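You operate a simulated robot arm through the tools that you are given. There is no shell and no other tool. Be economical: measure what you need, move in short steps, check, and stop when the job is done.

The job below is to be done with a simulated two-armed robot. You get a single attempt, and the scene is never put back.

TASK
Scrub the white board with soap and rinse the suds off.
Fine: soap the blue pot brush on the bar; rinse from the clear jug; brush and jug back where they stood; board on the mat. Set down upright: blue pot brush, clear jug. What is to be rubbed or washed off counts as gone when no trace of it is left.

It is judged by the outcome, as a careful person would: the job done as asked, and still so three seconds after it is handed in. It fails if anything else is knocked over, pushed out of place, dropped, spilled or broken.

THE ROBOT
Two 7-joint arms with two-finger parallel grippers on one trunk, on a base that drives. Base frame: it is fixed to the floor where the robot stands at the start and does not move with it; the origin is under the middle of the robot, x ahead of it, y to its left, z up. Lengths are in cm, angles in degrees, forces in N, time in s.
The left shoulder is at the start at [7, 16.3, 139.5], the right one opposite. Places, roughly: clear jug [75, 175, 100]; drying mat top [80, 160, 90]; faucet lever [110, 100, 100]; faucet spout [100, 80, 130]; green bottle brush [125, 150, 25]; leak brush [-100, -100, 100]; orange dish brush [100, 175, 100]; red-handle jug [-375, -75, 50]; spout brush [-350, -50, 25]; white refill jug [75, 150, 25]; yellow-handle jug [-350, -75, 25]. Payload 3.43 kg a hand.
Tool frame (each hand has its own): the origin (TCP) lies between the finger pads and is the grasp point; the fingertips stand 3.4 cm ahead of it; z points along the fingers, y is the line along which they close. The gripper opens to 12.8 cm. The fingers are 2.4 cm wide and 1.2 cm thick; the gripper's body (4.8 by 13 cm) begins 9.6 cm behind the TCP.
Orientation is told as [roll, pitch, yaw] about the base's x, y, z axes, in that order, counted from this pose: with the fingers straight down and closing along the base's y, the tool's x points along the base's -x, its y along +y and its z along -z.

THE INTERFACE
- The arms move only by the tool play_rows. It takes "left_plan", "right_plan" or both (then of equal length, played together; a hand with none holds still); each is a list of rows, each a list of 7 numbers: the shift along the tool's x, y, z in units of 100 mm (1.0 is 100 mm), then the turn, a rotation vector about the tool's x, y, z in units of 180 degrees (1.0 is 180 degrees), then the opening, from 0 (shut) to 1 (fully open). In form: [[x, y, z, rx, ry, rz, jaw], ...]. A call has 1 to 10 rows; each row is the pose to reach, as a shift and turn from the pose commanded when the call began, along the tool's axes at that moment. A call with a number of a shift or a turn outside -1 to 1 is refused whole. Rows are played at 5 a second. More than 5 cm and 8.6 degrees between two rows, or a gripper value outside its range, and nothing of the call is played. Where a pose cannot be reached the arm comes as near as it can. A force on the tool above 40 N (or 10 N above the force at the start of the call, whichever is more), or a blocked arm, ends the call early, and 0.2 s more pass. The fingers move at their own pace (about 15.3 cm/s each) and stop on an object; they squeeze with about 26 N. The grip force told is the motor's: it shows also when the fingers shut on nothing. Time passes only in rows, and 0.2 s behind the last, so rows that repeat a pose let the fingers close. The reply holds the time, the measured pose of the TCP, the force on the tool along the base axes, the opening and the grip force, in the units named above and with some noise, with the torque about the TCP (base axes, N m) and any sound that the robot's microphone picked up.
- Cameras (640 x 400 px; columns grow to the right, rows downward): "scene" is now at [13.27, 1.86, 161.95]; the picture's right is [0.20, -0.98, 0.00], its down [-0.61, -0.13, -0.78] and it looks along [0.77, 0.16, -0.62] (base axes); focal length 263 px, centre (320, 200). "left" rides on the left gripper at [7.6, 1.1, -16] in its tool frame; the picture's right is [-0.15, 0.99, 0.00], its down [-0.88, -0.13, -0.46] and it looks along [-0.45, -0.07, 0.89] (tool axes); focal length 234 px, centre (320, 200). "right" rides on the right gripper at [7.6, -1.1, -16] in its tool frame; the picture's right is [0.15, 0.99, 0.00], its down [-0.88, 0.13, -0.46] and it looks along [-0.45, 0.07, 0.89] (tool axes); focal length 234 px, centre (320, 200). There is no depth. A picture from a camera that has moved, and an enlarged one, comes with that camera's place and axes in the base frame and with its lens.
- camera(camera): a new picture of that camera. No time passes.
- slide_trunk(by): slides the trunk up (or, below 0, down) by that many cm; the arms and the scene camera ride with it, the base frame stays. It gives what a move gives, with no picture.
- base_move(legs): drives the robot by 1 to 6 legs, each [ahead, left, turn to the left] in cm, cm and degrees, along the robot's own axes; the way and the turn of a leg run together, so that a leg with both is an arc; at most 150 cm and 180 degrees a leg. The arms and the cameras ride along, it lands a little off, and it stops where it bumps. It gives what a move gives.
- turn_head(pan, tilt): turns the head with the scene camera to pan (to the left, within 86 degrees either way) and tilt (down, from -29 to 69), counted from straight ahead of the robot. It gives what a move gives.
- close_up(camera, box): a new picture of the part [left, top, right, bottom] of that camera's present view, enlarged. No time passes.
- close_job(): hands the job in; it is judged then, once.

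Go step by step. Nothing tells you exact positions but the pictures and the camera data: compare them with the known pose of the tool, close in by small moves and look again before you grip or let go. The budget is 120 turns and 92 pictures, counting those below and the enlarged ones. Unless the task says otherwise, let go and move clear before handing in, and close with one line.

The tools are called after "Call:" as a command line: name --argument value ..., lists and objects as JSON in quotes. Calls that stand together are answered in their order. play_rows: Moves the arms, as the interface text tells. Its arguments: {"type":"object","properties":{"left_plan":{"type":"array"},"right_plan":{"type":"array"}},"required":[]} The other tools are called the same way: slide_trunk (by) slides the trunk up or down; base_move (legs) drives the base; turn_head (pan, tilt) turns the head that bears the scene camera; camera (camera) takes a picture; close_up (camera, box) takes an enlarged picture of a part of a camera's view; close_job () hands the job in.

At the start:

```text
clock: 0.0
left_ee_pos: [43.18, 29.35, 133.83]
left_orientation: [-0.1, 0.0, 0.2]
left_wrist_force: [-0.1, 1.0, -0.6]
left_ft_torque: [-0.03, -0.01, -0.02]
left_finger_gap: 12.82
left_grip_force: 0.1
right_ee_pos: [43.73, -5.29, 127.69]
right_orientation: [0.0, 0.0, 0.0]
right_wrist_force: [-0.2, -0.1, 0.0]
right_ft_torque: [0.0, -0.01, 0.0]
right_finger_gap: 12.79
right_grip_force: 0.2
trunk travel left (down, up): [-87.5, 6.5]
robot x, y, heading: [0.11, 0.14, -0.1]
head pan, tilt: [11.6, 38.6]
```

scene: 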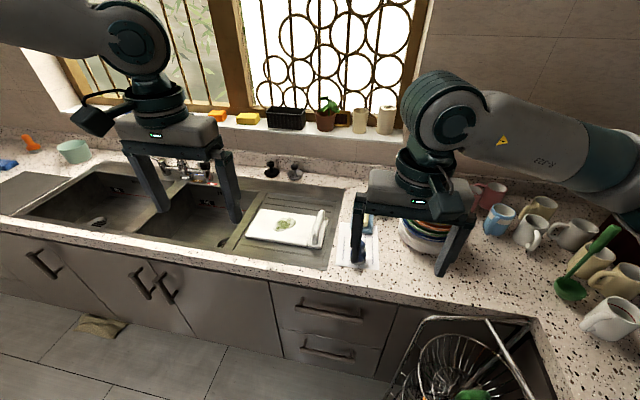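
right: 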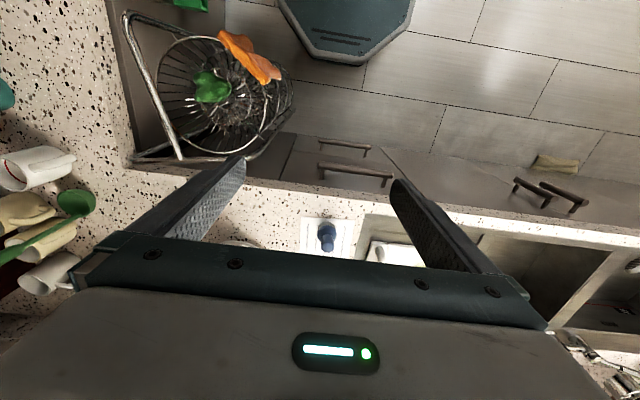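
left: 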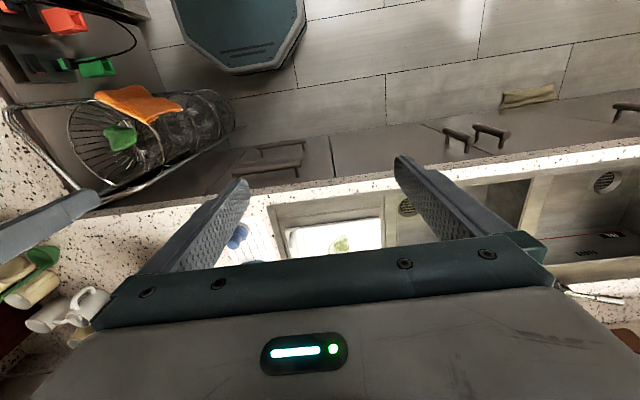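

I see a counter with a sink and a white board with a green stain right of the basins; the jug should be far to the left. I'll take a closer look first.

Call:
close_up --camera "scene" --box '[200, 150, 420, 288]'

Call:
turn_head --pan 60 --tilt 30

Call:
camera --camera "scene"

```text
2.90 times, centred on (310, 219) of scene
camera zoom: at [13.27, 1.86, 161.95], right [0.2, -0.98, 0.0], down [-0.61, -0.13, -0.78], along [0.77, 0.16, -0.62], focal length 762 px, centre (349, 145)
```

zoom: 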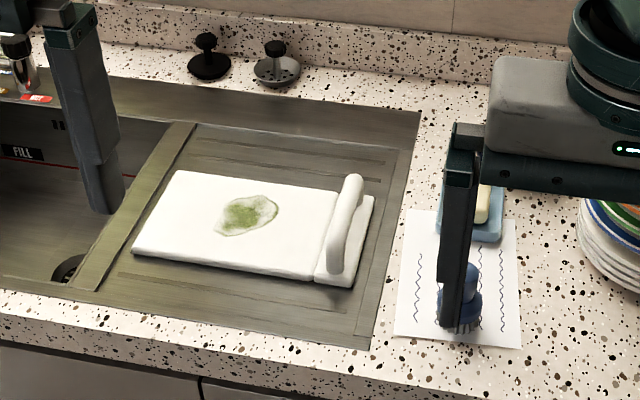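

```text
clock: 1.2
left_ee_pos: [43.13, 29.42, 133.84]
left_orientation: [0.0, 0.0, 0.0]
left_wrist_force: [0.1, -0.1, 0.0]
left_ft_torque: [0.04, 0.04, 0.02]
left_finger_gap: 12.8
left_grip_force: 0.1
right_ee_pos: [43.79, -5.32, 127.95]
right_orientation: [0.0, -0.1, 0.0]
right_wrist_force: [0.3, 0.1, 0.1]
right_ft_torque: [0.01, 0.0, 0.01]
right_finger_gap: 12.8
right_grip_force: 0.1
trunk travel left (down, up): [-87.5, 6.5]
robot x, y, heading: [-0.53, 0.26, -0.0]
head pan, tilt: [60.0, 30.0]
```

```text
87 pictures are left
camera scene: at [9.39, 7.96, 163.28], right [0.87, -0.5, 0.0], down [-0.25, -0.43, -0.87], along [0.43, 0.75, -0.5], focal length 263 px, centre (320, 200)
```

scene: 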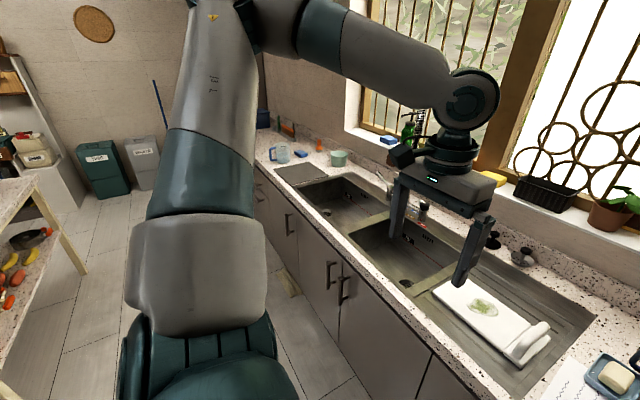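

Call:
close_up --camera "scene" --box '[240, 90, 440, 215]'

Call:
turn_head --pan 0 --tilt 45

Call:
camera --camera "scene"

```text
3.20 times, centred on (340, 152) of scene
camera zoom: at [9.39, 7.96, 163.28], right [0.87, -0.5, 0.0], down [-0.25, -0.43, -0.87], along [0.43, 0.75, -0.5], focal length 841 px, centre (256, 352)
```

zoom: 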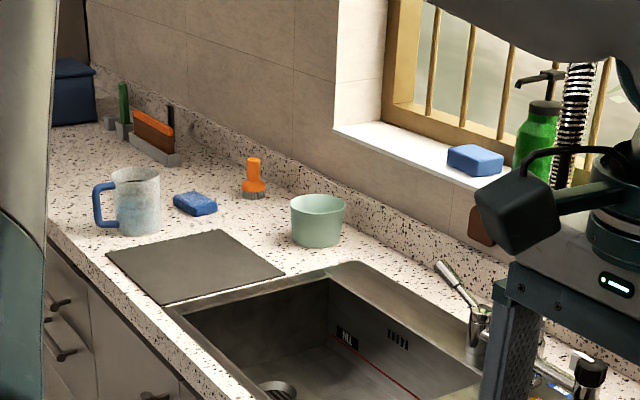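

```text
clock: 2.5
left_ee_pos: [43.01, 29.39, 133.82]
left_orientation: [-0.1, 0.0, 0.1]
left_wrist_force: [0.3, -0.4, 0.0]
left_ft_torque: [0.01, 0.0, -0.01]
left_finger_gap: 12.77
left_grip_force: 0.0
right_ee_pos: [43.82, -5.26, 127.74]
right_orientation: [0.0, -0.1, 0.0]
right_wrist_force: [0.3, 0.0, -0.2]
right_ft_torque: [0.0, 0.02, -0.03]
right_finger_gap: 12.82
right_grip_force: 0.1
trunk travel left (down, up): [-87.5, 6.5]
robot x, y, heading: [-0.05, -0.02, -0.1]
head pan, tilt: [0.0, 45.0]
```

```text
85 pictures are left
camera scene: at [12.99, 0.14, 161.02], right [0.0, -1.0, 0.0], down [-0.71, 0.0, -0.71], along [0.71, 0.0, -0.71], focal length 263 px, centre (320, 200)
```

scene: 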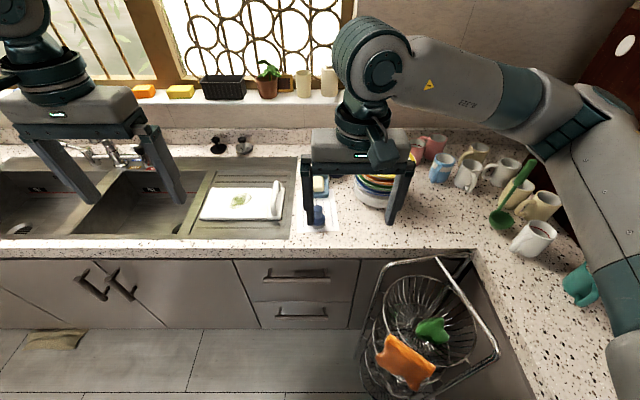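

Counter top is near z 90, its front edge near x 63; the brush stands near (75, 1), soap dish behind it, the board near (82, 30), jug and mat far left. I'll sidestep left of the wire basket, move up to the counter and look again.

Call:
base_move --legs '[[0, 18, 0], [22, 0, 0]]'

Call:
turn_head --pan -15 --tilt 50

Call:
camera --camera "scene"

Call:
camera --camera "right"

```text
clock: 5.3
left_ee_pos: [64.51, 47.49, 134.06]
left_orientation: [0.0, -0.3, 0.1]
left_wrist_force: [0.5, -0.5, 0.5]
left_ft_torque: [-0.02, -0.06, -0.04]
left_finger_gap: 12.8
left_grip_force: 0.0
right_ee_pos: [65.35, 12.95, 127.98]
right_orientation: [0.1, -0.1, 0.0]
right_wrist_force: [0.2, -0.3, -0.2]
right_ft_torque: [-0.01, -0.01, 0.0]
right_finger_gap: 12.82
right_grip_force: 0.1
trunk travel left (down, up): [-87.5, 6.5]
robot x, y, heading: [21.98, 17.97, 0.0]
head pan, tilt: [0.0, 45.0]
```

```text
clock: 6.0
left_ee_pos: [64.88, 47.72, 133.81]
left_orientation: [0.0, 0.0, 0.0]
left_wrist_force: [1.3, 0.3, -0.2]
left_ft_torque: [0.0, 0.03, -0.01]
left_finger_gap: 12.79
left_grip_force: 0.1
right_ee_pos: [65.68, 12.96, 127.71]
right_orientation: [0.0, 0.1, 0.1]
right_wrist_force: [0.3, 0.1, -0.3]
right_ft_torque: [-0.01, 0.04, 0.0]
right_finger_gap: 12.79
right_grip_force: 0.1
trunk travel left (down, up): [-87.5, 6.5]
robot x, y, heading: [21.71, 18.21, 0.2]
head pan, tilt: [-15.0, 50.0]
```

```text
84 pictures are left
camera scene: at [34.15, 16.41, 160.32], right [-0.26, -0.97, 0.0], down [-0.74, 0.2, -0.64], along [0.62, -0.17, -0.77], focal length 263 px, centre (320, 200)
```

scene: 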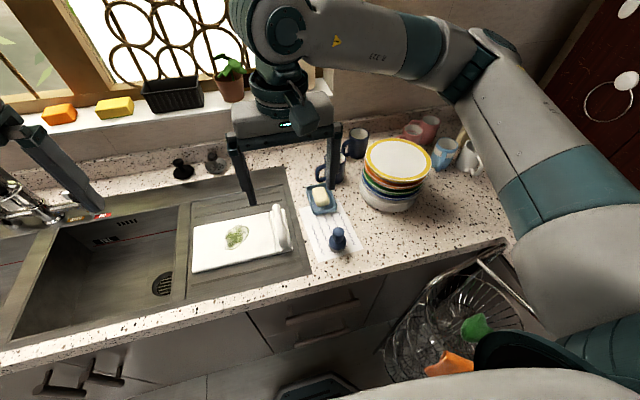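

```text
83 pictures are left
camera right: at [58.05, 12.02, 143.86], right [-0.15, 0.99, 0.0], down [0.88, 0.13, 0.45], along [0.45, 0.07, -0.89], focal length 234 px, centre (320, 200)
```

right: 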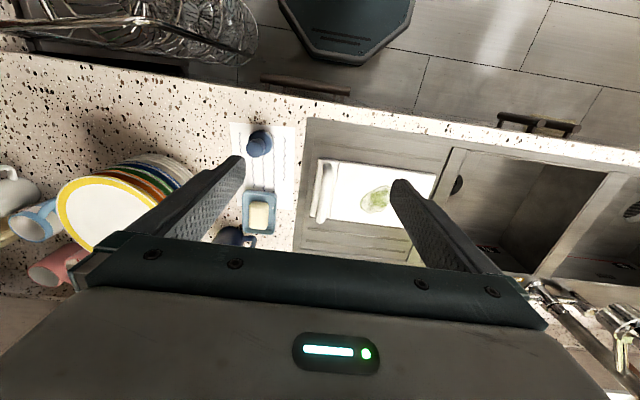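

Call:
close_up --camera "scene" --box '[260, 165, 390, 275]'

Call:
close_up --camera "right" --box '[200, 110, 440, 260]'

```text
3.64 times, centred on (325, 220) of scene
camera zoom: at [34.15, 16.41, 160.32], right [-0.26, -0.97, 0.0], down [-0.74, 0.2, -0.64], along [0.62, -0.17, -0.77], focal length 956 px, centre (302, 127)
```

zoom: 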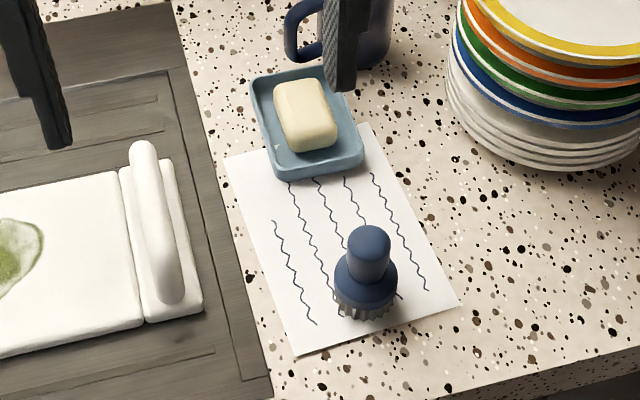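

```text
2.67 times, centred on (320, 185) of right
camera zoom: at [58.05, 12.02, 143.86], right [-0.15, 0.99, 0.0], down [0.88, 0.13, 0.45], along [0.45, 0.07, -0.89], focal length 624 px, centre (320, 240)
```

zoom: 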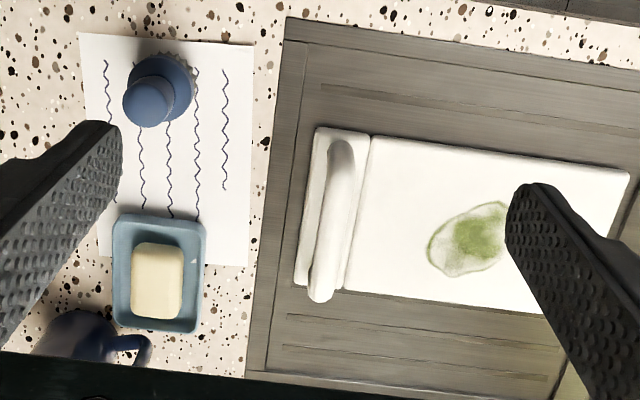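

The brush knob sits near (72, 0.9), about 8 cm tall, with the soap bar at about (90, 1, 93). I'll lower the trunk, then line the right hand up over the brush.

Call:
slide_trunk --by -22

Call:
play_rows --right_plan '[[-0.2, -0.4, 0, 0, 0, 0, 0.6], [-0.4, -0.8, 0, 0, 0, 0, 0.6], [-0.65, -1.0, 0, 0, 0, 0, 0.6], [-0.65, -1.0, 0, 0, 0, 0, 0.6]]'

Call:
camera --camera "right"

Call:
camera --camera "scene"

```text
clock: 8.4
left_ee_pos: [64.83, 47.55, 111.93]
left_orientation: [0.0, -0.1, 0.0]
left_wrist_force: [-0.4, -0.2, 0.1]
left_ft_torque: [-0.01, 0.02, 0.0]
left_finger_gap: 12.8
left_grip_force: 0.0
right_ee_pos: [65.47, 12.91, 105.81]
right_orientation: [0.0, 0.0, 0.0]
right_wrist_force: [-0.6, 0.1, 0.4]
right_ft_torque: [0.0, -0.01, 0.0]
right_finger_gap: 12.8
right_grip_force: 0.0
trunk travel left (down, up): [-65.5, 28.5]
robot x, y, heading: [21.78, 18.44, -0.0]
head pan, tilt: [-15.0, 50.0]
```

```text
clock: 9.4
left_ee_pos: [64.82, 47.55, 111.82]
left_orientation: [0.0, -0.1, 0.0]
left_wrist_force: [-0.6, 0.3, -0.8]
left_ft_torque: [-0.02, 0.0, 0.02]
left_finger_gap: 12.82
left_grip_force: 0.1
right_ee_pos: [71.75, 3.07, 105.78]
right_orientation: [-0.1, 0.0, 0.0]
right_wrist_force: [0.8, -0.1, 0.6]
right_ft_torque: [0.05, 0.01, -0.01]
right_finger_gap: 7.67
right_grip_force: 0.0
trunk travel left (down, up): [-65.5, 28.5]
robot x, y, heading: [21.91, 18.03, -0.1]
head pan, tilt: [-15.0, 50.0]
```

```text
80 pictures are left
camera right: at [64.24, 2.02, 121.9], right [-0.15, 0.99, 0.0], down [0.88, 0.13, 0.46], along [0.45, 0.07, -0.89], focal length 234 px, centre (320, 200)
```

right: 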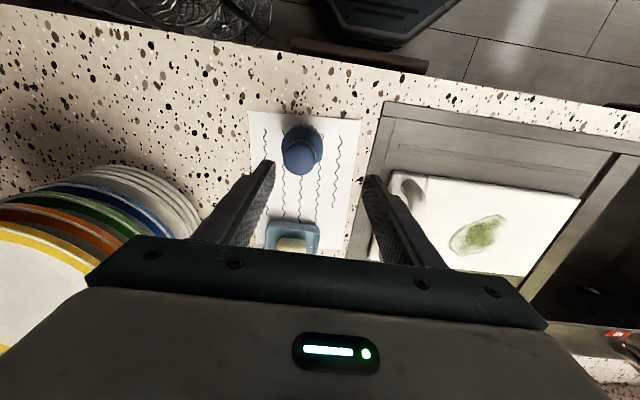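

```text
79 pictures are left
camera scene: at [34.0, 16.37, 138.33], right [-0.26, -0.97, 0.0], down [-0.74, 0.2, -0.64], along [0.62, -0.17, -0.77], focal length 263 px, centre (320, 200)
```

scene: 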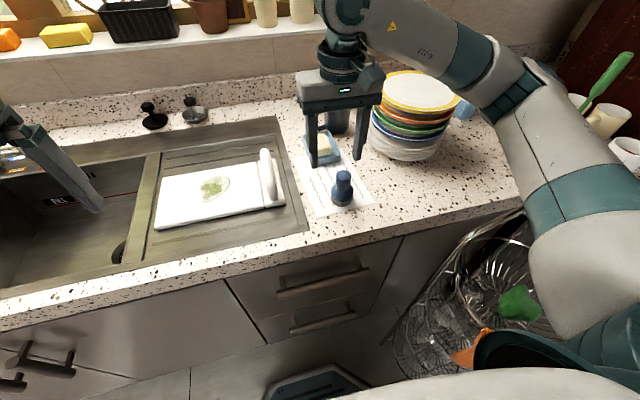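

Call:
play_rows --right_plan '[[0, -0.24, 0, 0, 0, 0, 0.6], [0, -0.24, 0.4, 0, 0, 0, 0.6], [0, -0.24, 0.6, 0, 0, 0, 0.6], [0, -0.24, 0.77, 0, 0, 0, 0.6]]'

Call:
close_up --camera "right" --box '[200, 100, 440, 250]'

Call:
close_up --camera "scene" --box '[280, 130, 400, 230]'

```text
clock: 10.4
left_ee_pos: [64.95, 47.52, 111.92]
left_orientation: [-0.1, 0.0, 0.0]
left_wrist_force: [0.5, 0.6, -0.4]
left_ft_torque: [0.02, 0.01, 0.0]
left_finger_gap: 12.82
left_grip_force: 0.0
right_ee_pos: [72.15, 0.64, 98.13]
right_orientation: [0.0, 0.1, 0.0]
right_wrist_force: [0.9, 0.9, -0.4]
right_ft_torque: [0.04, -0.02, 0.01]
right_finger_gap: 7.66
right_grip_force: 0.0
trunk travel left (down, up): [-65.5, 28.5]
robot x, y, heading: [21.29, 17.93, 0.1]
head pan, tilt: [-15.0, 50.0]
```

```text
2.67 times, centred on (320, 175) of right
camera zoom: at [64.47, -0.34, 114.18], right [-0.15, 0.99, 0.0], down [0.88, 0.13, 0.46], along [0.45, 0.07, -0.89], focal length 624 px, centre (320, 267)
```

zoom: 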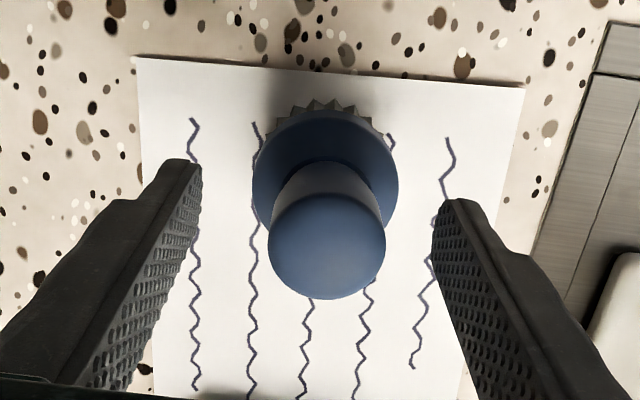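

```text
4.00 times, centred on (340, 180) of scene
camera zoom: at [34.03, 16.32, 138.33], right [-0.26, -0.97, 0.0], down [-0.74, 0.2, -0.64], along [0.62, -0.17, -0.77], focal length 1052 px, centre (240, 280)
```

zoom: 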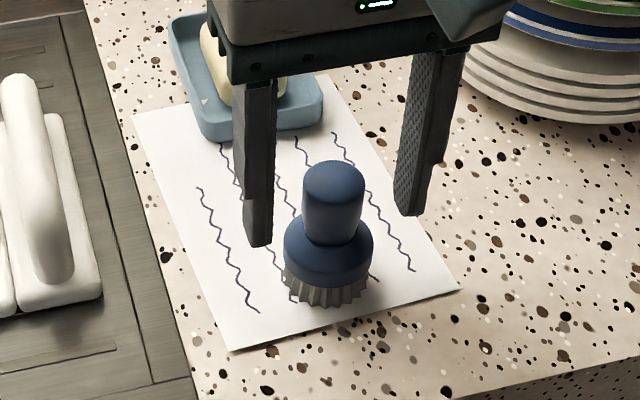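

Knob is centred between the fingers with the tips just above the dome; closing and lifting.

Call:
play_rows --right_plan '[[0, 0.02, 0, 0, 0, 0, 0.2], [0, 0.02, 0, 0, 0, 0, 0.15], [0, 0.02, 0, 0, 0, 0, 0.1], [0, 0.02, 0, 0, 0, 0, 0.1], [0, 0.02, 0, 0, 0, 0, 0.1]]'

Call:
play_rows --right_plan '[[0, 0, -0.3, 0, 0, 0, 0.1], [0, 0, -0.6, 0, 0, 0, 0.1], [0, 0, -0.6, 0, 0, 0, 0.1]]'

Call:
camera --camera "scene"

```text
clock: 11.6
left_ee_pos: [64.9, 47.56, 111.89]
left_orientation: [0.0, 0.0, 0.0]
left_wrist_force: [0.3, -0.4, -0.3]
left_ft_torque: [-0.03, -0.02, 0.01]
left_finger_gap: 12.8
left_grip_force: 0.0
right_ee_pos: [72.06, 0.79, 98.19]
right_orientation: [0.0, 0.0, 0.0]
right_wrist_force: [0.3, 0.0, -0.3]
right_ft_torque: [0.0, 0.02, 0.03]
right_finger_gap: 3.24
right_grip_force: 25.7
trunk travel left (down, up): [-65.5, 28.5]
robot x, y, heading: [21.53, 18.21, 0.0]
head pan, tilt: [-15.0, 50.0]
```

```text
clock: 12.4
left_ee_pos: [64.9, 47.59, 111.92]
left_orientation: [0.0, 0.0, 0.1]
left_wrist_force: [-0.1, 0.4, -0.9]
left_ft_torque: [0.02, -0.03, -0.01]
left_finger_gap: 12.77
left_grip_force: 0.0
right_ee_pos: [72.24, 0.75, 104.16]
right_orientation: [0.0, 0.0, 0.0]
right_wrist_force: [-0.4, 0.2, 0.4]
right_ft_torque: [0.04, -0.01, -0.01]
right_finger_gap: 1.29
right_grip_force: 0.0
trunk travel left (down, up): [-65.5, 28.5]
robot x, y, heading: [21.93, 18.13, 0.2]
head pan, tilt: [-15.0, 50.0]
```

```text
76 pictures are left
camera scene: at [34.05, 16.34, 138.32], right [-0.26, -0.97, 0.0], down [-0.74, 0.2, -0.64], along [0.62, -0.17, -0.77], focal length 263 px, centre (320, 200)
```

scene: 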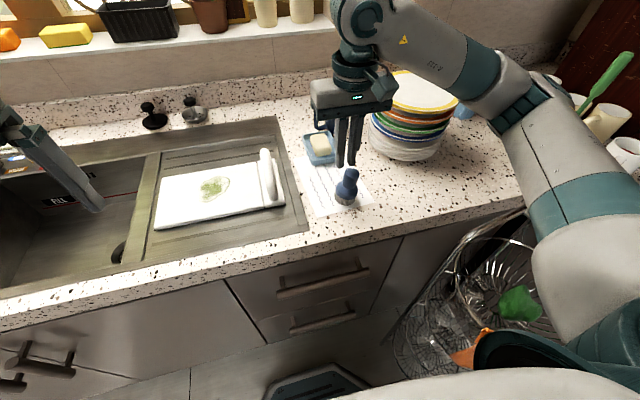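

The knob slipped out of the fingers; I'll look at how the brush stands now.

Call:
close_up --camera "scene" --box '[290, 120, 410, 220]'

Call:
play_rows --right_plan '[[0, 0, 0, 0, 0, 0, 0.35], [0, 0, 0, 0, 0, 0, 0.6], [0, 0, 0, 0, 0, 0, 0.6]]'

Call:
close_up --camera "right" --box '[200, 100, 440, 250]'

```text
4.00 times, centred on (350, 170) of scene
camera zoom: at [34.05, 16.34, 138.32], right [-0.26, -0.97, 0.0], down [-0.74, 0.2, -0.64], along [0.62, -0.17, -0.77], focal length 1052 px, centre (200, 320)
```

zoom: 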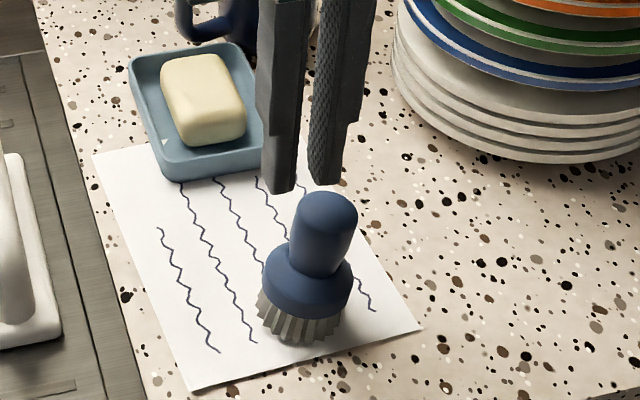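

```text
clock: 13.2
left_ee_pos: [64.89, 47.61, 111.83]
left_orientation: [0.0, 0.0, 0.0]
left_wrist_force: [0.4, -0.4, 1.1]
left_ft_torque: [0.04, 0.0, 0.01]
left_finger_gap: 12.81
left_grip_force: 0.0
right_ee_pos: [72.13, 0.64, 104.15]
right_orientation: [0.0, 0.0, 0.1]
right_wrist_force: [0.1, 0.3, -0.1]
right_ft_torque: [-0.01, -0.03, 0.01]
right_finger_gap: 7.66
right_grip_force: 0.0
trunk travel left (down, up): [-65.5, 28.5]
robot x, y, heading: [21.58, 18.16, -0.2]
head pan, tilt: [-15.0, 50.0]
```

```text
2.67 times, centred on (320, 175) of right
camera zoom: at [64.58, -0.24, 120.26], right [-0.15, 0.99, 0.0], down [0.88, 0.13, 0.46], along [0.45, 0.07, -0.89], focal length 624 px, centre (320, 267)
```

zoom: 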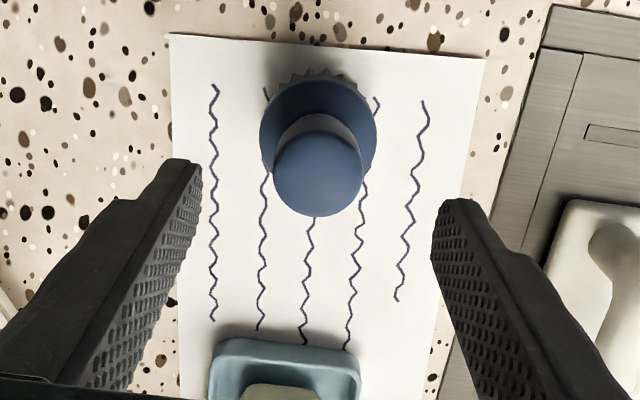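

Call:
close_up --camera "scene" --box '[290, 120, 410, 220]'

```text
4.00 times, centred on (350, 170) of scene
camera zoom: at [34.02, 16.39, 138.33], right [-0.26, -0.97, 0.0], down [-0.74, 0.2, -0.64], along [0.62, -0.17, -0.77], focal length 1052 px, centre (200, 320)
```

zoom: 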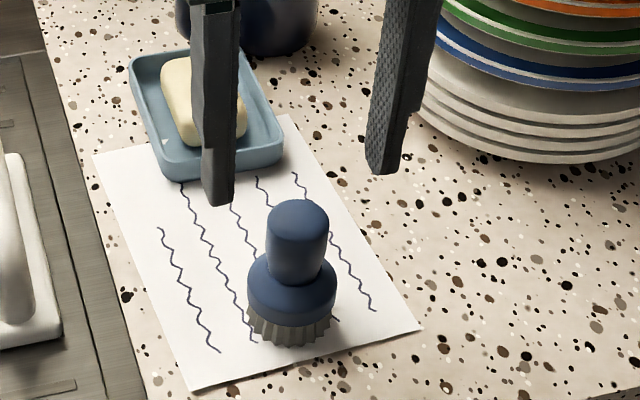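

The brush is upright again in nearly the same place. I'll go lower on the knob, close fully and lift gently.

Call:
play_rows --right_plan '[[0, 0, 0.3, 0, 0, 0, 0.6], [0, 0, 0.55, 0, 0, 0, 0.6], [0, 0, 0.7, 0, 0, 0, 0.6], [0, 0, 0.7, 0, 0, 0, 0.3], [0, 0, 0.7, 0, 0, 0, 0.0], [0, 0, 0.7, 0, 0, 0, 0.0], [0, 0, 0.7, 0, 0, 0, 0.0], [0, 0, 0.7, 0, 0, 0, 0.0]]'

Call:
close_up --camera "right" --box '[200, 100, 440, 250]'

Call:
close_up --camera "scene" --box '[290, 120, 410, 220]'

```text
clock: 14.7
left_ee_pos: [64.74, 47.66, 111.98]
left_orientation: [0.1, -0.2, 0.0]
left_wrist_force: [0.3, -0.4, -0.5]
left_ft_torque: [0.01, 0.02, -0.02]
left_finger_gap: 12.79
left_grip_force: 0.1
right_ee_pos: [72.04, 0.66, 97.67]
right_orientation: [0.2, -0.6, -0.1]
right_wrist_force: [-4.9, -0.9, 22.6]
right_ft_torque: [-0.13, 0.37, -0.01]
right_finger_gap: 3.32
right_grip_force: 25.4
trunk travel left (down, up): [-65.5, 28.5]
robot x, y, heading: [21.81, 18.03, -0.1]
head pan, tilt: [-15.0, 50.0]
stopped in row 7 (right hand): the force on the tool passed its limit at 42 N (the readings are from after the stop); the commanded pose is now the measured one
```

```text
2.67 times, centred on (320, 175) of right
camera zoom: at [64.31, -0.28, 113.62], right [-0.14, 0.99, 0.0], down [0.88, 0.13, 0.46], along [0.46, 0.07, -0.89], focal length 624 px, centre (320, 267)
```

zoom: 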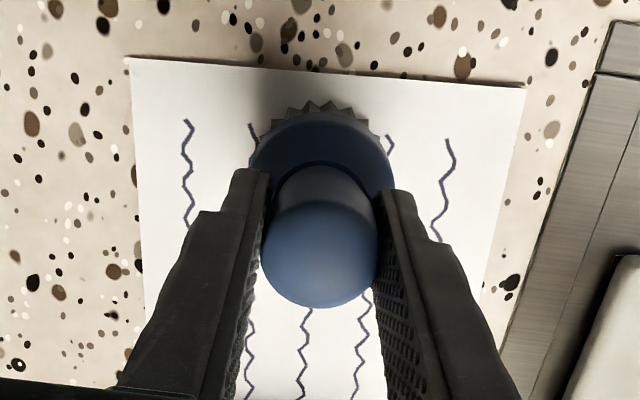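

```text
4.00 times, centred on (350, 170) of scene
camera zoom: at [33.77, 16.41, 138.33], right [-0.26, -0.97, 0.0], down [-0.74, 0.2, -0.64], along [0.62, -0.17, -0.76], focal length 1052 px, centre (200, 320)
```

zoom: 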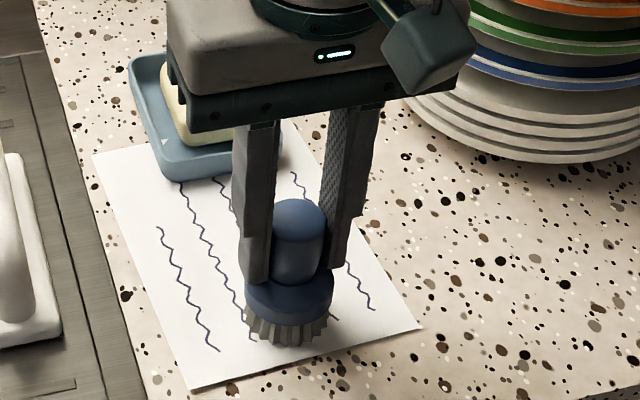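

Call:
play_rows --right_plan '[[0, 0, -0.08, 0, 0, 0, 0], [0, 0, -0.2, 0, 0, 0, 0], [0, 0, -0.4, 0, 0, 0, 0], [0, 0, -0.6, 0, 0, 0, 0]]'

Call:
close_up --camera "scene" --box '[290, 100, 410, 220]'

```text
clock: 15.7
left_ee_pos: [64.88, 47.67, 111.92]
left_orientation: [0.0, -0.1, 0.2]
left_wrist_force: [-0.5, 0.0, 0.5]
left_ft_torque: [-0.02, 0.02, 0.01]
left_finger_gap: 12.77
left_grip_force: 0.2
right_ee_pos: [72.11, 0.69, 103.3]
right_orientation: [0.1, -0.3, -0.1]
right_wrist_force: [0.1, 0.4, -0.4]
right_ft_torque: [0.0, -0.02, -0.04]
right_finger_gap: 3.26
right_grip_force: 25.9
trunk travel left (down, up): [-65.5, 28.5]
robot x, y, heading: [21.98, 18.03, -0.1]
head pan, tilt: [-15.0, 50.0]
```

```text
3.33 times, centred on (350, 160) of scene
camera zoom: at [34.01, 16.39, 138.32], right [-0.26, -0.97, 0.0], down [-0.74, 0.2, -0.64], along [0.62, -0.17, -0.77], focal length 876 px, centre (220, 333)
```

zoom: 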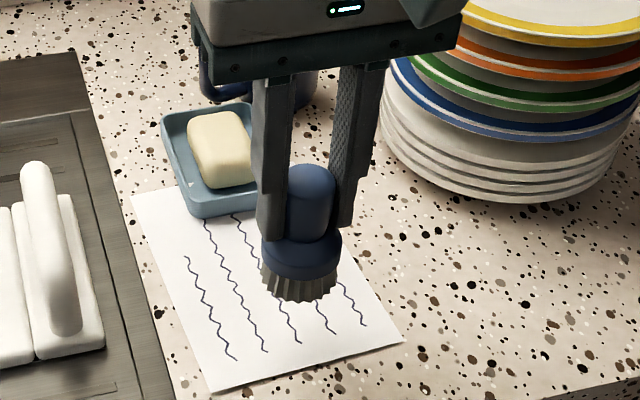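

Brush held; bristle tips hang about 7.7 cm below the TCP. Moving over the soap bar at about (89.3, 1.2).

Call:
play_rows --right_plan '[[-0.4, 0.02, -0.1, 0, 0, 0, 0], [-0.8, 0.04, -0.1, 0, 0, 0, 0], [-0.95, 0.05, -0.1, 0, 0, 0, 0]]'

Call:
play_rows --right_plan '[[-0.4, 0, 0, 0, 0, 0, 0], [-0.77, 0, 0, 0, 0, 0, 0], [-0.77, 0, 0, 0, 0, 0, 0]]'

Call:
close_up --camera "scene" --box '[260, 70, 400, 190]'

Call:
camera --camera "right"

```text
clock: 16.5
left_ee_pos: [64.84, 47.57, 111.8]
left_orientation: [0.0, -0.1, 0.0]
left_wrist_force: [-0.3, 0.1, 0.4]
left_ft_torque: [0.01, -0.03, -0.01]
left_finger_gap: 12.79
left_grip_force: 0.1
right_ee_pos: [81.84, 1.17, 104.37]
right_orientation: [0.1, -0.3, -0.1]
right_wrist_force: [0.5, 0.1, -0.6]
right_ft_torque: [0.04, 0.0, 0.01]
right_finger_gap: 3.27
right_grip_force: 26.1
trunk travel left (down, up): [-65.5, 28.5]
robot x, y, heading: [21.68, 18.27, 0.2]
head pan, tilt: [-15.0, 50.0]
```

```text
clock: 17.3
left_ee_pos: [64.82, 47.48, 111.86]
left_orientation: [0.0, -0.2, 0.0]
left_wrist_force: [0.0, -0.2, 1.3]
left_ft_torque: [0.01, 0.0, 0.0]
left_finger_gap: 12.79
left_grip_force: 0.0
right_ee_pos: [89.64, 1.13, 104.45]
right_orientation: [0.1, -0.3, -0.2]
right_wrist_force: [-0.3, -0.3, -0.5]
right_ft_torque: [0.03, -0.02, 0.01]
right_finger_gap: 3.26
right_grip_force: 26.3
trunk travel left (down, up): [-65.5, 28.5]
robot x, y, heading: [21.52, 18.65, -0.0]
head pan, tilt: [-15.0, 50.0]
```

```text
3.33 times, centred on (330, 130) of scene
camera zoom: at [33.98, 16.31, 138.33], right [-0.26, -0.97, 0.0], down [-0.74, 0.2, -0.64], along [0.62, -0.17, -0.77], focal length 876 px, centre (287, 433)
```

zoom: 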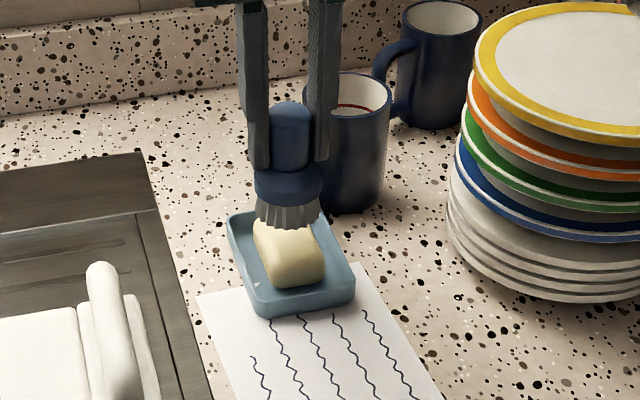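

```text
68 pictures are left
camera right: at [81.89, 0.24, 120.59], right [-0.14, 0.99, 0.0], down [0.88, 0.13, 0.46], along [0.46, 0.07, -0.89], focal length 234 px, centre (320, 200)
```

right: 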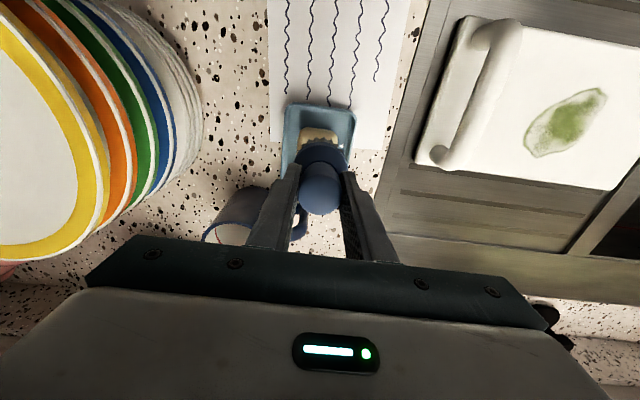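

Call:
play_rows --right_plan '[[0.08, 0, 0.1, 0, 0, 0, 0], [0.08, 0, 0.2, 0, 0, 0, 0], [0.08, 0, 0.25, 0, 0, 0, 0], [0.08, 0, 0.3, 0, 0, 0, 0]]'

Call:
close_up --camera "scene" --box '[270, 100, 370, 180]'

```text
clock: 18.3
left_ee_pos: [64.89, 47.61, 111.93]
left_orientation: [-0.1, 0.1, 0.0]
left_wrist_force: [0.7, 0.2, -1.0]
left_ft_torque: [-0.01, 0.01, 0.01]
left_finger_gap: 12.78
left_grip_force: 0.0
right_ee_pos: [88.62, 1.25, 101.47]
right_orientation: [0.2, -0.4, -0.1]
right_wrist_force: [-0.3, -0.6, -0.5]
right_ft_torque: [0.0, -0.03, -0.03]
right_finger_gap: 3.26
right_grip_force: 25.8
trunk travel left (down, up): [-65.5, 28.5]
robot x, y, heading: [22.12, 18.3, 0.1]
head pan, tilt: [-15.0, 50.0]
```

```text
5.00 times, centred on (320, 140) of scene
camera zoom: at [34.04, 16.35, 138.33], right [-0.26, -0.97, 0.0], down [-0.74, 0.2, -0.64], along [0.62, -0.17, -0.77], focal length 1314 px, centre (320, 500)
```

zoom: 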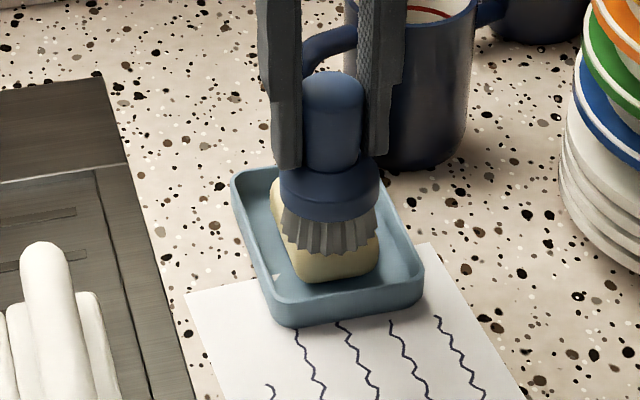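

Call:
play_rows --right_plan '[[0, 0.02, 0.03, 0, 0, 0, 0], [0, 0.02, 0.06, 0, 0, 0, 0], [0, 0.02, 0.09, 0, 0, 0, 0]]'

```text
clock: 19.1
left_ee_pos: [64.61, 47.65, 111.9]
left_orientation: [0.0, -0.1, 0.0]
left_wrist_force: [-0.9, 0.5, -0.3]
left_ft_torque: [-0.03, 0.0, -0.02]
left_finger_gap: 12.79
left_grip_force: 0.0
right_ee_pos: [88.39, 1.38, 101.04]
right_orientation: [0.2, -0.7, -0.2]
right_wrist_force: [4.5, -0.4, 25.9]
right_ft_torque: [-0.04, -0.59, 0.03]
right_finger_gap: 3.22
right_grip_force: 25.9
trunk travel left (down, up): [-65.5, 28.5]
robot x, y, heading: [21.49, 18.3, -0.1]
head pan, tilt: [-15.0, 50.0]
```

Contact at TCP z 101.1. I'll ease off to a light press and rub to and fro on the bar.

Call:
play_rows --right_plan '[[0, 0, -0.03, 0, 0, 0, 0], [-0.07, 0, -0.03, 0, 0, 0, 0], [0.07, 0, -0.03, 0, 0, 0, 0], [-0.07, 0.02, -0.03, 0, 0, 0, 0], [0.07, -0.02, -0.03, 0, 0, 0, 0], [-0.07, 0, -0.03, 0, 0, 0, 0], [0.07, 0, -0.03, 0, 0, 0, 0], [0, 0, -0.03, 0, 0, 0, 0]]'

Call:
play_rows --right_plan '[[0, 0, -0.1, 0, 0, 0, 0], [0, 0, -0.3, 0, 0, 0, 0], [0, 0, -0.5, 0, 0, 0, 0]]'

Call:
close_up --camera "scene" --box '[270, 90, 370, 180]'

```text
clock: 20.9
left_ee_pos: [64.52, 47.66, 111.91]
left_orientation: [0.0, -0.2, 0.1]
left_wrist_force: [0.1, 0.3, 0.7]
left_ft_torque: [0.0, -0.01, -0.01]
left_finger_gap: 12.81
left_grip_force: 0.0
right_ee_pos: [88.46, 1.34, 101.13]
right_orientation: [0.1, -0.4, -0.1]
right_wrist_force: [-4.6, -0.8, 21.2]
right_ft_torque: [-0.03, 0.09, -0.04]
right_finger_gap: 3.28
right_grip_force: 25.9
trunk travel left (down, up): [-65.5, 28.5]
robot x, y, heading: [21.63, 17.96, 0.1]
head pan, tilt: [-15.0, 50.0]
```

```text
clock: 21.7
left_ee_pos: [64.86, 47.65, 111.76]
left_orientation: [0.0, 0.0, 0.0]
left_wrist_force: [0.3, 0.6, -0.1]
left_ft_torque: [-0.01, -0.01, 0.02]
left_finger_gap: 12.8
left_grip_force: 0.1
right_ee_pos: [88.57, 1.29, 105.63]
right_orientation: [0.1, -0.2, -0.1]
right_wrist_force: [0.2, -0.4, -0.1]
right_ft_torque: [0.0, 0.0, -0.02]
right_finger_gap: 3.25
right_grip_force: 26.3
trunk travel left (down, up): [-65.5, 28.5]
robot x, y, heading: [21.39, 18.53, 0.0]
head pan, tilt: [-15.0, 50.0]
```

```text
4.44 times, centred on (320, 135) of scene
camera zoom: at [34.05, 16.38, 138.32], right [-0.26, -0.97, 0.0], down [-0.74, 0.2, -0.64], along [0.62, -0.17, -0.77], focal length 1168 px, centre (320, 489)
```

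zoom: 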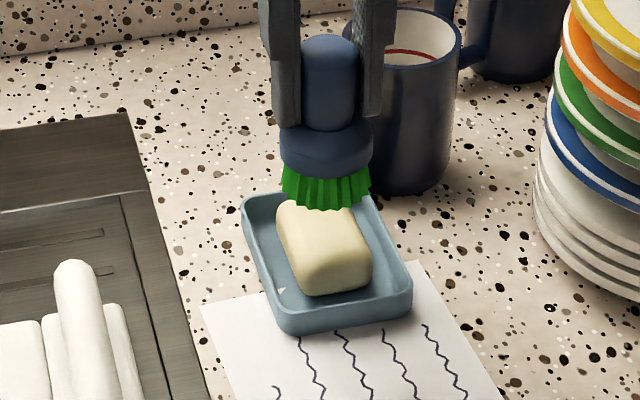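

The bristles turned soapy green. Next I raise the brush and drive left so it comes over the stain.

Call:
play_rows --right_plan '[[0, 0, -0.4, 0, 0, 0, 0], [0.3, 0, -0.4, 0, 0, 0, 0], [0.6, 0, -0.4, 0, 0, 0, 0]]'

Call:
base_move --legs '[[0, 29, 0]]'

Call:
camera --camera "scene"

Call:
camera --camera "right"

```text
clock: 22.5
left_ee_pos: [64.75, 47.54, 111.87]
left_orientation: [0.0, -0.1, 0.0]
left_wrist_force: [0.3, -1.0, 0.0]
left_ft_torque: [0.0, -0.02, 0.01]
left_finger_gap: 12.8
left_grip_force: 0.0
right_ee_pos: [82.32, 1.32, 109.71]
right_orientation: [0.1, -0.3, -0.1]
right_wrist_force: [0.0, -0.4, -0.3]
right_ft_torque: [0.04, -0.05, -0.02]
right_finger_gap: 3.25
right_grip_force: 25.7
trunk travel left (down, up): [-65.5, 28.5]
robot x, y, heading: [21.95, 18.27, -0.1]
head pan, tilt: [-15.0, 50.0]
```

```text
clock: 24.5
left_ee_pos: [64.99, 76.68, 111.87]
left_orientation: [-0.1, 0.0, -0.2]
left_wrist_force: [1.0, -0.1, 0.3]
left_ft_torque: [0.0, 0.0, 0.03]
left_finger_gap: 12.8
left_grip_force: 0.0
right_ee_pos: [82.5, 30.4, 109.71]
right_orientation: [0.0, -0.4, -0.5]
right_wrist_force: [0.3, 0.2, 0.0]
right_ft_torque: [0.01, 0.0, -0.01]
right_finger_gap: 3.25
right_grip_force: 25.6
trunk travel left (down, up): [-65.5, 28.5]
robot x, y, heading: [21.74, 47.72, -0.1]
head pan, tilt: [-15.0, 50.0]
```

```text
65 pictures are left
camera scene: at [34.11, 45.57, 138.32], right [-0.26, -0.96, 0.0], down [-0.74, 0.2, -0.64], along [0.62, -0.17, -0.77], focal length 263 px, centre (320, 200)
```

scene: 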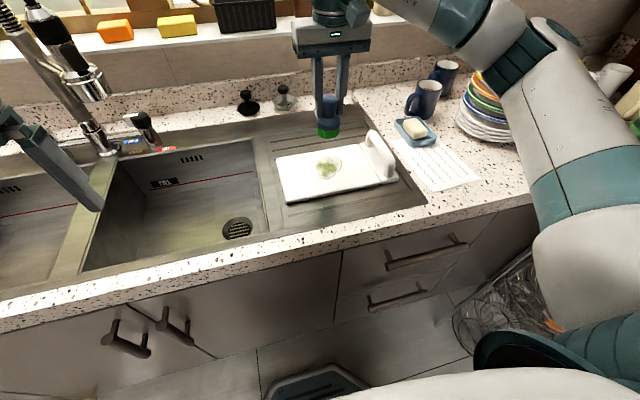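

```text
64 pictures are left
camera right: at [74.78, 29.4, 125.82], right [-0.14, 0.99, 0.0], down [0.88, 0.12, 0.46], along [0.46, 0.07, -0.89], focal length 234 px, centre (320, 200)
```

right: 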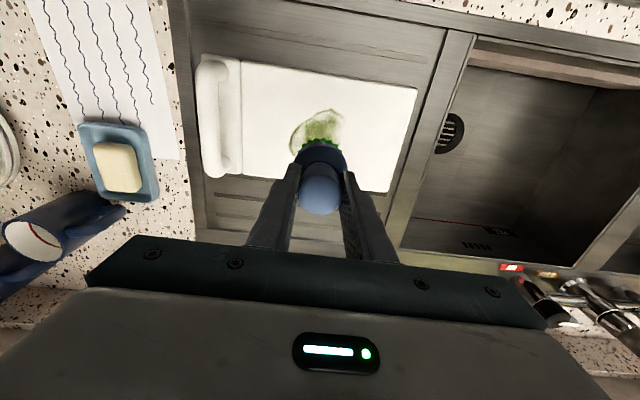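

Call:
play_rows --right_plan '[[0.05, 0, 0.4, 0, 0, 0, 0], [0.05, 0, 0.7, 0, 0, 0, 0], [0.05, 0, 0.85, 0, 0, 0, 0]]'

Call:
close_up --camera "scene" --box '[260, 90, 420, 210]'

```text
clock: 25.3
left_ee_pos: [64.94, 76.67, 111.73]
left_orientation: [0.0, 0.0, -0.2]
left_wrist_force: [0.2, 1.1, 0.4]
left_ft_torque: [0.03, -0.01, 0.04]
left_finger_gap: 12.77
left_grip_force: 0.0
right_ee_pos: [81.97, 30.53, 101.26]
right_orientation: [0.1, -0.3, -0.3]
right_wrist_force: [0.2, 0.4, -0.7]
right_ft_torque: [0.01, 0.0, -0.01]
right_finger_gap: 3.24
right_grip_force: 25.8
trunk travel left (down, up): [-65.5, 28.5]
robot x, y, heading: [21.82, 47.83, -0.1]
head pan, tilt: [-15.0, 50.0]
```

```text
3.33 times, centred on (340, 150) of scene
camera zoom: at [34.1, 45.62, 138.33], right [-0.26, -0.96, 0.0], down [-0.74, 0.2, -0.64], along [0.62, -0.17, -0.77], focal length 876 px, centre (253, 367)
```

zoom: 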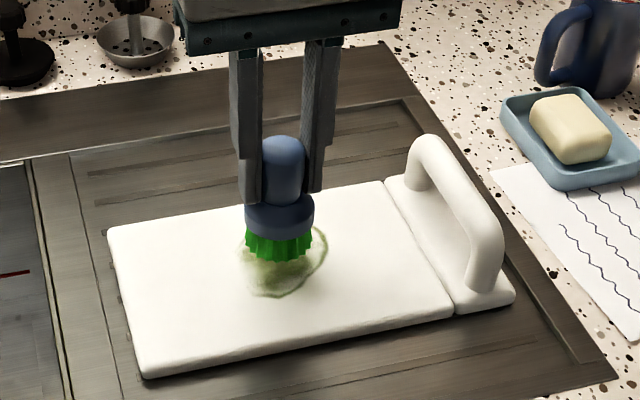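

Call:
play_rows --right_plan '[[0, 0, 0.08, 0, 0, 0, 0], [0, 0, 0.13, 0, 0, 0, 0], [0, 0, 0.16, 0, 0, 0, 0]]'

```text
clock: 26.1
left_ee_pos: [65.0, 76.72, 111.85]
left_orientation: [0.0, 0.0, -0.3]
left_wrist_force: [-0.1, -0.4, 0.2]
left_ft_torque: [0.02, -0.04, -0.01]
left_finger_gap: 12.78
left_grip_force: 0.0
right_ee_pos: [82.03, 30.44, 99.6]
right_orientation: [0.1, -0.3, -0.3]
right_wrist_force: [0.2, 0.6, -1.0]
right_ft_torque: [-0.02, -0.01, 0.0]
right_finger_gap: 3.22
right_grip_force: 25.8
trunk travel left (down, up): [-65.5, 28.5]
robot x, y, heading: [21.72, 47.39, -0.4]
head pan, tilt: [-15.0, 50.0]
```

Call:
play_rows --right_plan '[[0, 0, 0.04, 0, 0, 0, 0], [0, 0, 0.08, 0, 0, 0, 0]]'

```text
clock: 26.7
left_ee_pos: [65.0, 76.69, 111.93]
left_orientation: [0.1, -0.1, -0.2]
left_wrist_force: [-0.4, -0.9, 0.5]
left_ft_torque: [-0.01, 0.01, -0.01]
left_finger_gap: 12.8
left_grip_force: 0.0
right_ee_pos: [81.98, 30.33, 98.76]
right_orientation: [0.0, -0.3, -0.4]
right_wrist_force: [0.0, 0.3, 0.1]
right_ft_torque: [-0.04, -0.04, 0.02]
right_finger_gap: 3.25
right_grip_force: 26.0
trunk travel left (down, up): [-65.5, 28.5]
robot x, y, heading: [21.86, 47.46, -0.3]
head pan, tilt: [-15.0, 50.0]
```

Call:
play_rows --right_plan '[[0, 0, 0.03, 0, 0, 0, 0], [0, 0, 0.06, 0, 0, 0, 0]]'

Call:
close_up --camera "scene" --box '[260, 90, 420, 210]'

```text
clock: 27.3
left_ee_pos: [64.93, 76.81, 111.85]
left_orientation: [0.0, -0.1, -0.1]
left_wrist_force: [-0.2, -0.3, -0.4]
left_ft_torque: [-0.01, 0.01, -0.04]
left_finger_gap: 12.82
left_grip_force: 0.0
right_ee_pos: [81.91, 30.43, 98.76]
right_orientation: [0.1, -0.7, -0.5]
right_wrist_force: [4.0, 0.5, 25.6]
right_ft_torque: [-0.04, -0.03, 0.0]
right_finger_gap: 3.29
right_grip_force: 26.3
trunk travel left (down, up): [-65.5, 28.5]
robot x, y, heading: [22.07, 47.49, -0.3]
head pan, tilt: [-15.0, 50.0]
```

```text
3.33 times, centred on (340, 150) of scene
camera zoom: at [33.87, 45.68, 138.4], right [-0.26, -0.96, 0.0], down [-0.74, 0.2, -0.64], along [0.62, -0.17, -0.77], focal length 876 px, centre (253, 367)
```

zoom: 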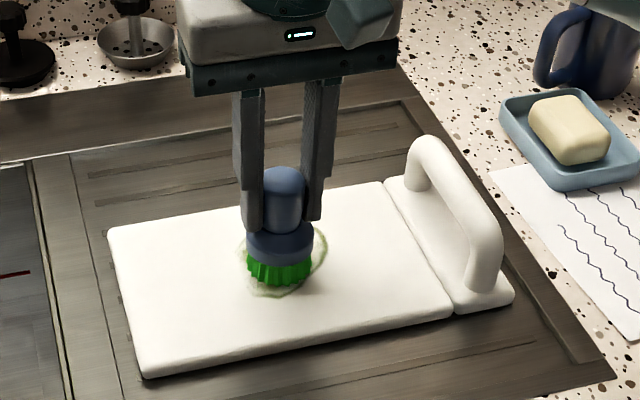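

Board top is near z 91. Easing to a moderate press and scrubbing over the whole stain in a serpentine.

Call:
play_rows --right_plan '[[0, 0, -0.03, 0, 0, 0, 0], [0, 0.2, -0.03, 0, 0, 0, 0], [0, 0.4, -0.03, 0, 0, 0, 0], [0.15, 0.4, -0.03, 0, 0, 0, 0], [0.15, 0.2, -0.03, 0, 0, 0, 0], [0.15, 0, -0.03, 0, 0, 0, 0], [0.15, -0.2, -0.03, 0, 0, 0, 0], [0.15, -0.4, -0.03, 0, 0, 0, 0], [0, -0.4, -0.03, 0, 0, 0, 0], [0, -0.2, -0.03, 0, 0, 0, 0]]'

Call:
play_rows --right_plan '[[0, 0.2, 0, 0, 0, 0, 0], [-0.15, 0.4, 0, 0, 0, 0, 0], [-0.15, 0.2, 0, 0, 0, 0, 0], [-0.15, 0, 0, 0, 0, 0, 0], [-0.15, -0.2, 0, 0, 0, 0, 0], [-0.3, -0.2, 0, 0, 0, 0, 0], [-0.3, 0, 0, 0, 0, 0, 0], [-0.3, 0.2, 0, 0, 0, 0, 0], [-0.3, 0.4, 0, 0, 0, 0, 0], [-0.15, 0.4, 0, 0, 0, 0, 0]]'

Call:
close_up --camera "scene" --box '[260, 90, 420, 210]'

```text
clock: 29.5
left_ee_pos: [65.03, 76.72, 111.98]
left_orientation: [0.1, -0.2, -0.3]
left_wrist_force: [-0.9, 0.4, -0.3]
left_ft_torque: [0.01, 0.01, 0.0]
left_finger_gap: 12.81
left_grip_force: 0.0
right_ee_pos: [81.76, 28.27, 98.65]
right_orientation: [0.0, -0.4, -0.5]
right_wrist_force: [1.4, -4.1, 16.3]
right_ft_torque: [-0.29, -0.07, 0.01]
right_finger_gap: 3.24
right_grip_force: 26.0
trunk travel left (down, up): [-65.5, 28.5]
robot x, y, heading: [21.76, 47.4, -0.3]
head pan, tilt: [-15.0, 50.0]
```

```text
clock: 31.7
left_ee_pos: [64.86, 76.7, 111.97]
left_orientation: [0.1, -0.1, -0.2]
left_wrist_force: [-1.3, 0.0, -0.1]
left_ft_torque: [0.02, 0.0, 0.01]
left_finger_gap: 12.8
left_grip_force: 0.0
right_ee_pos: [83.43, 32.69, 98.71]
right_orientation: [0.1, -0.4, -0.3]
right_wrist_force: [4.0, 1.5, 13.0]
right_ft_torque: [0.08, -0.31, -0.02]
right_finger_gap: 3.25
right_grip_force: 26.5
trunk travel left (down, up): [-65.5, 28.5]
robot x, y, heading: [21.48, 47.45, -0.4]
head pan, tilt: [-15.0, 50.0]
```

```text
3.33 times, centred on (340, 150) of scene
camera zoom: at [33.94, 45.64, 138.35], right [-0.26, -0.96, 0.0], down [-0.74, 0.2, -0.64], along [0.62, -0.17, -0.77], focal length 876 px, centre (253, 367)
```

zoom: 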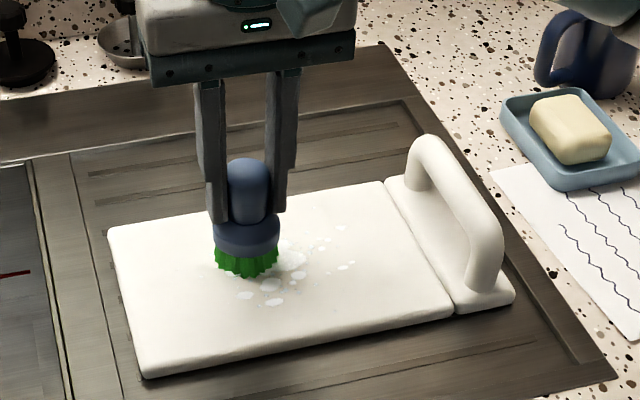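

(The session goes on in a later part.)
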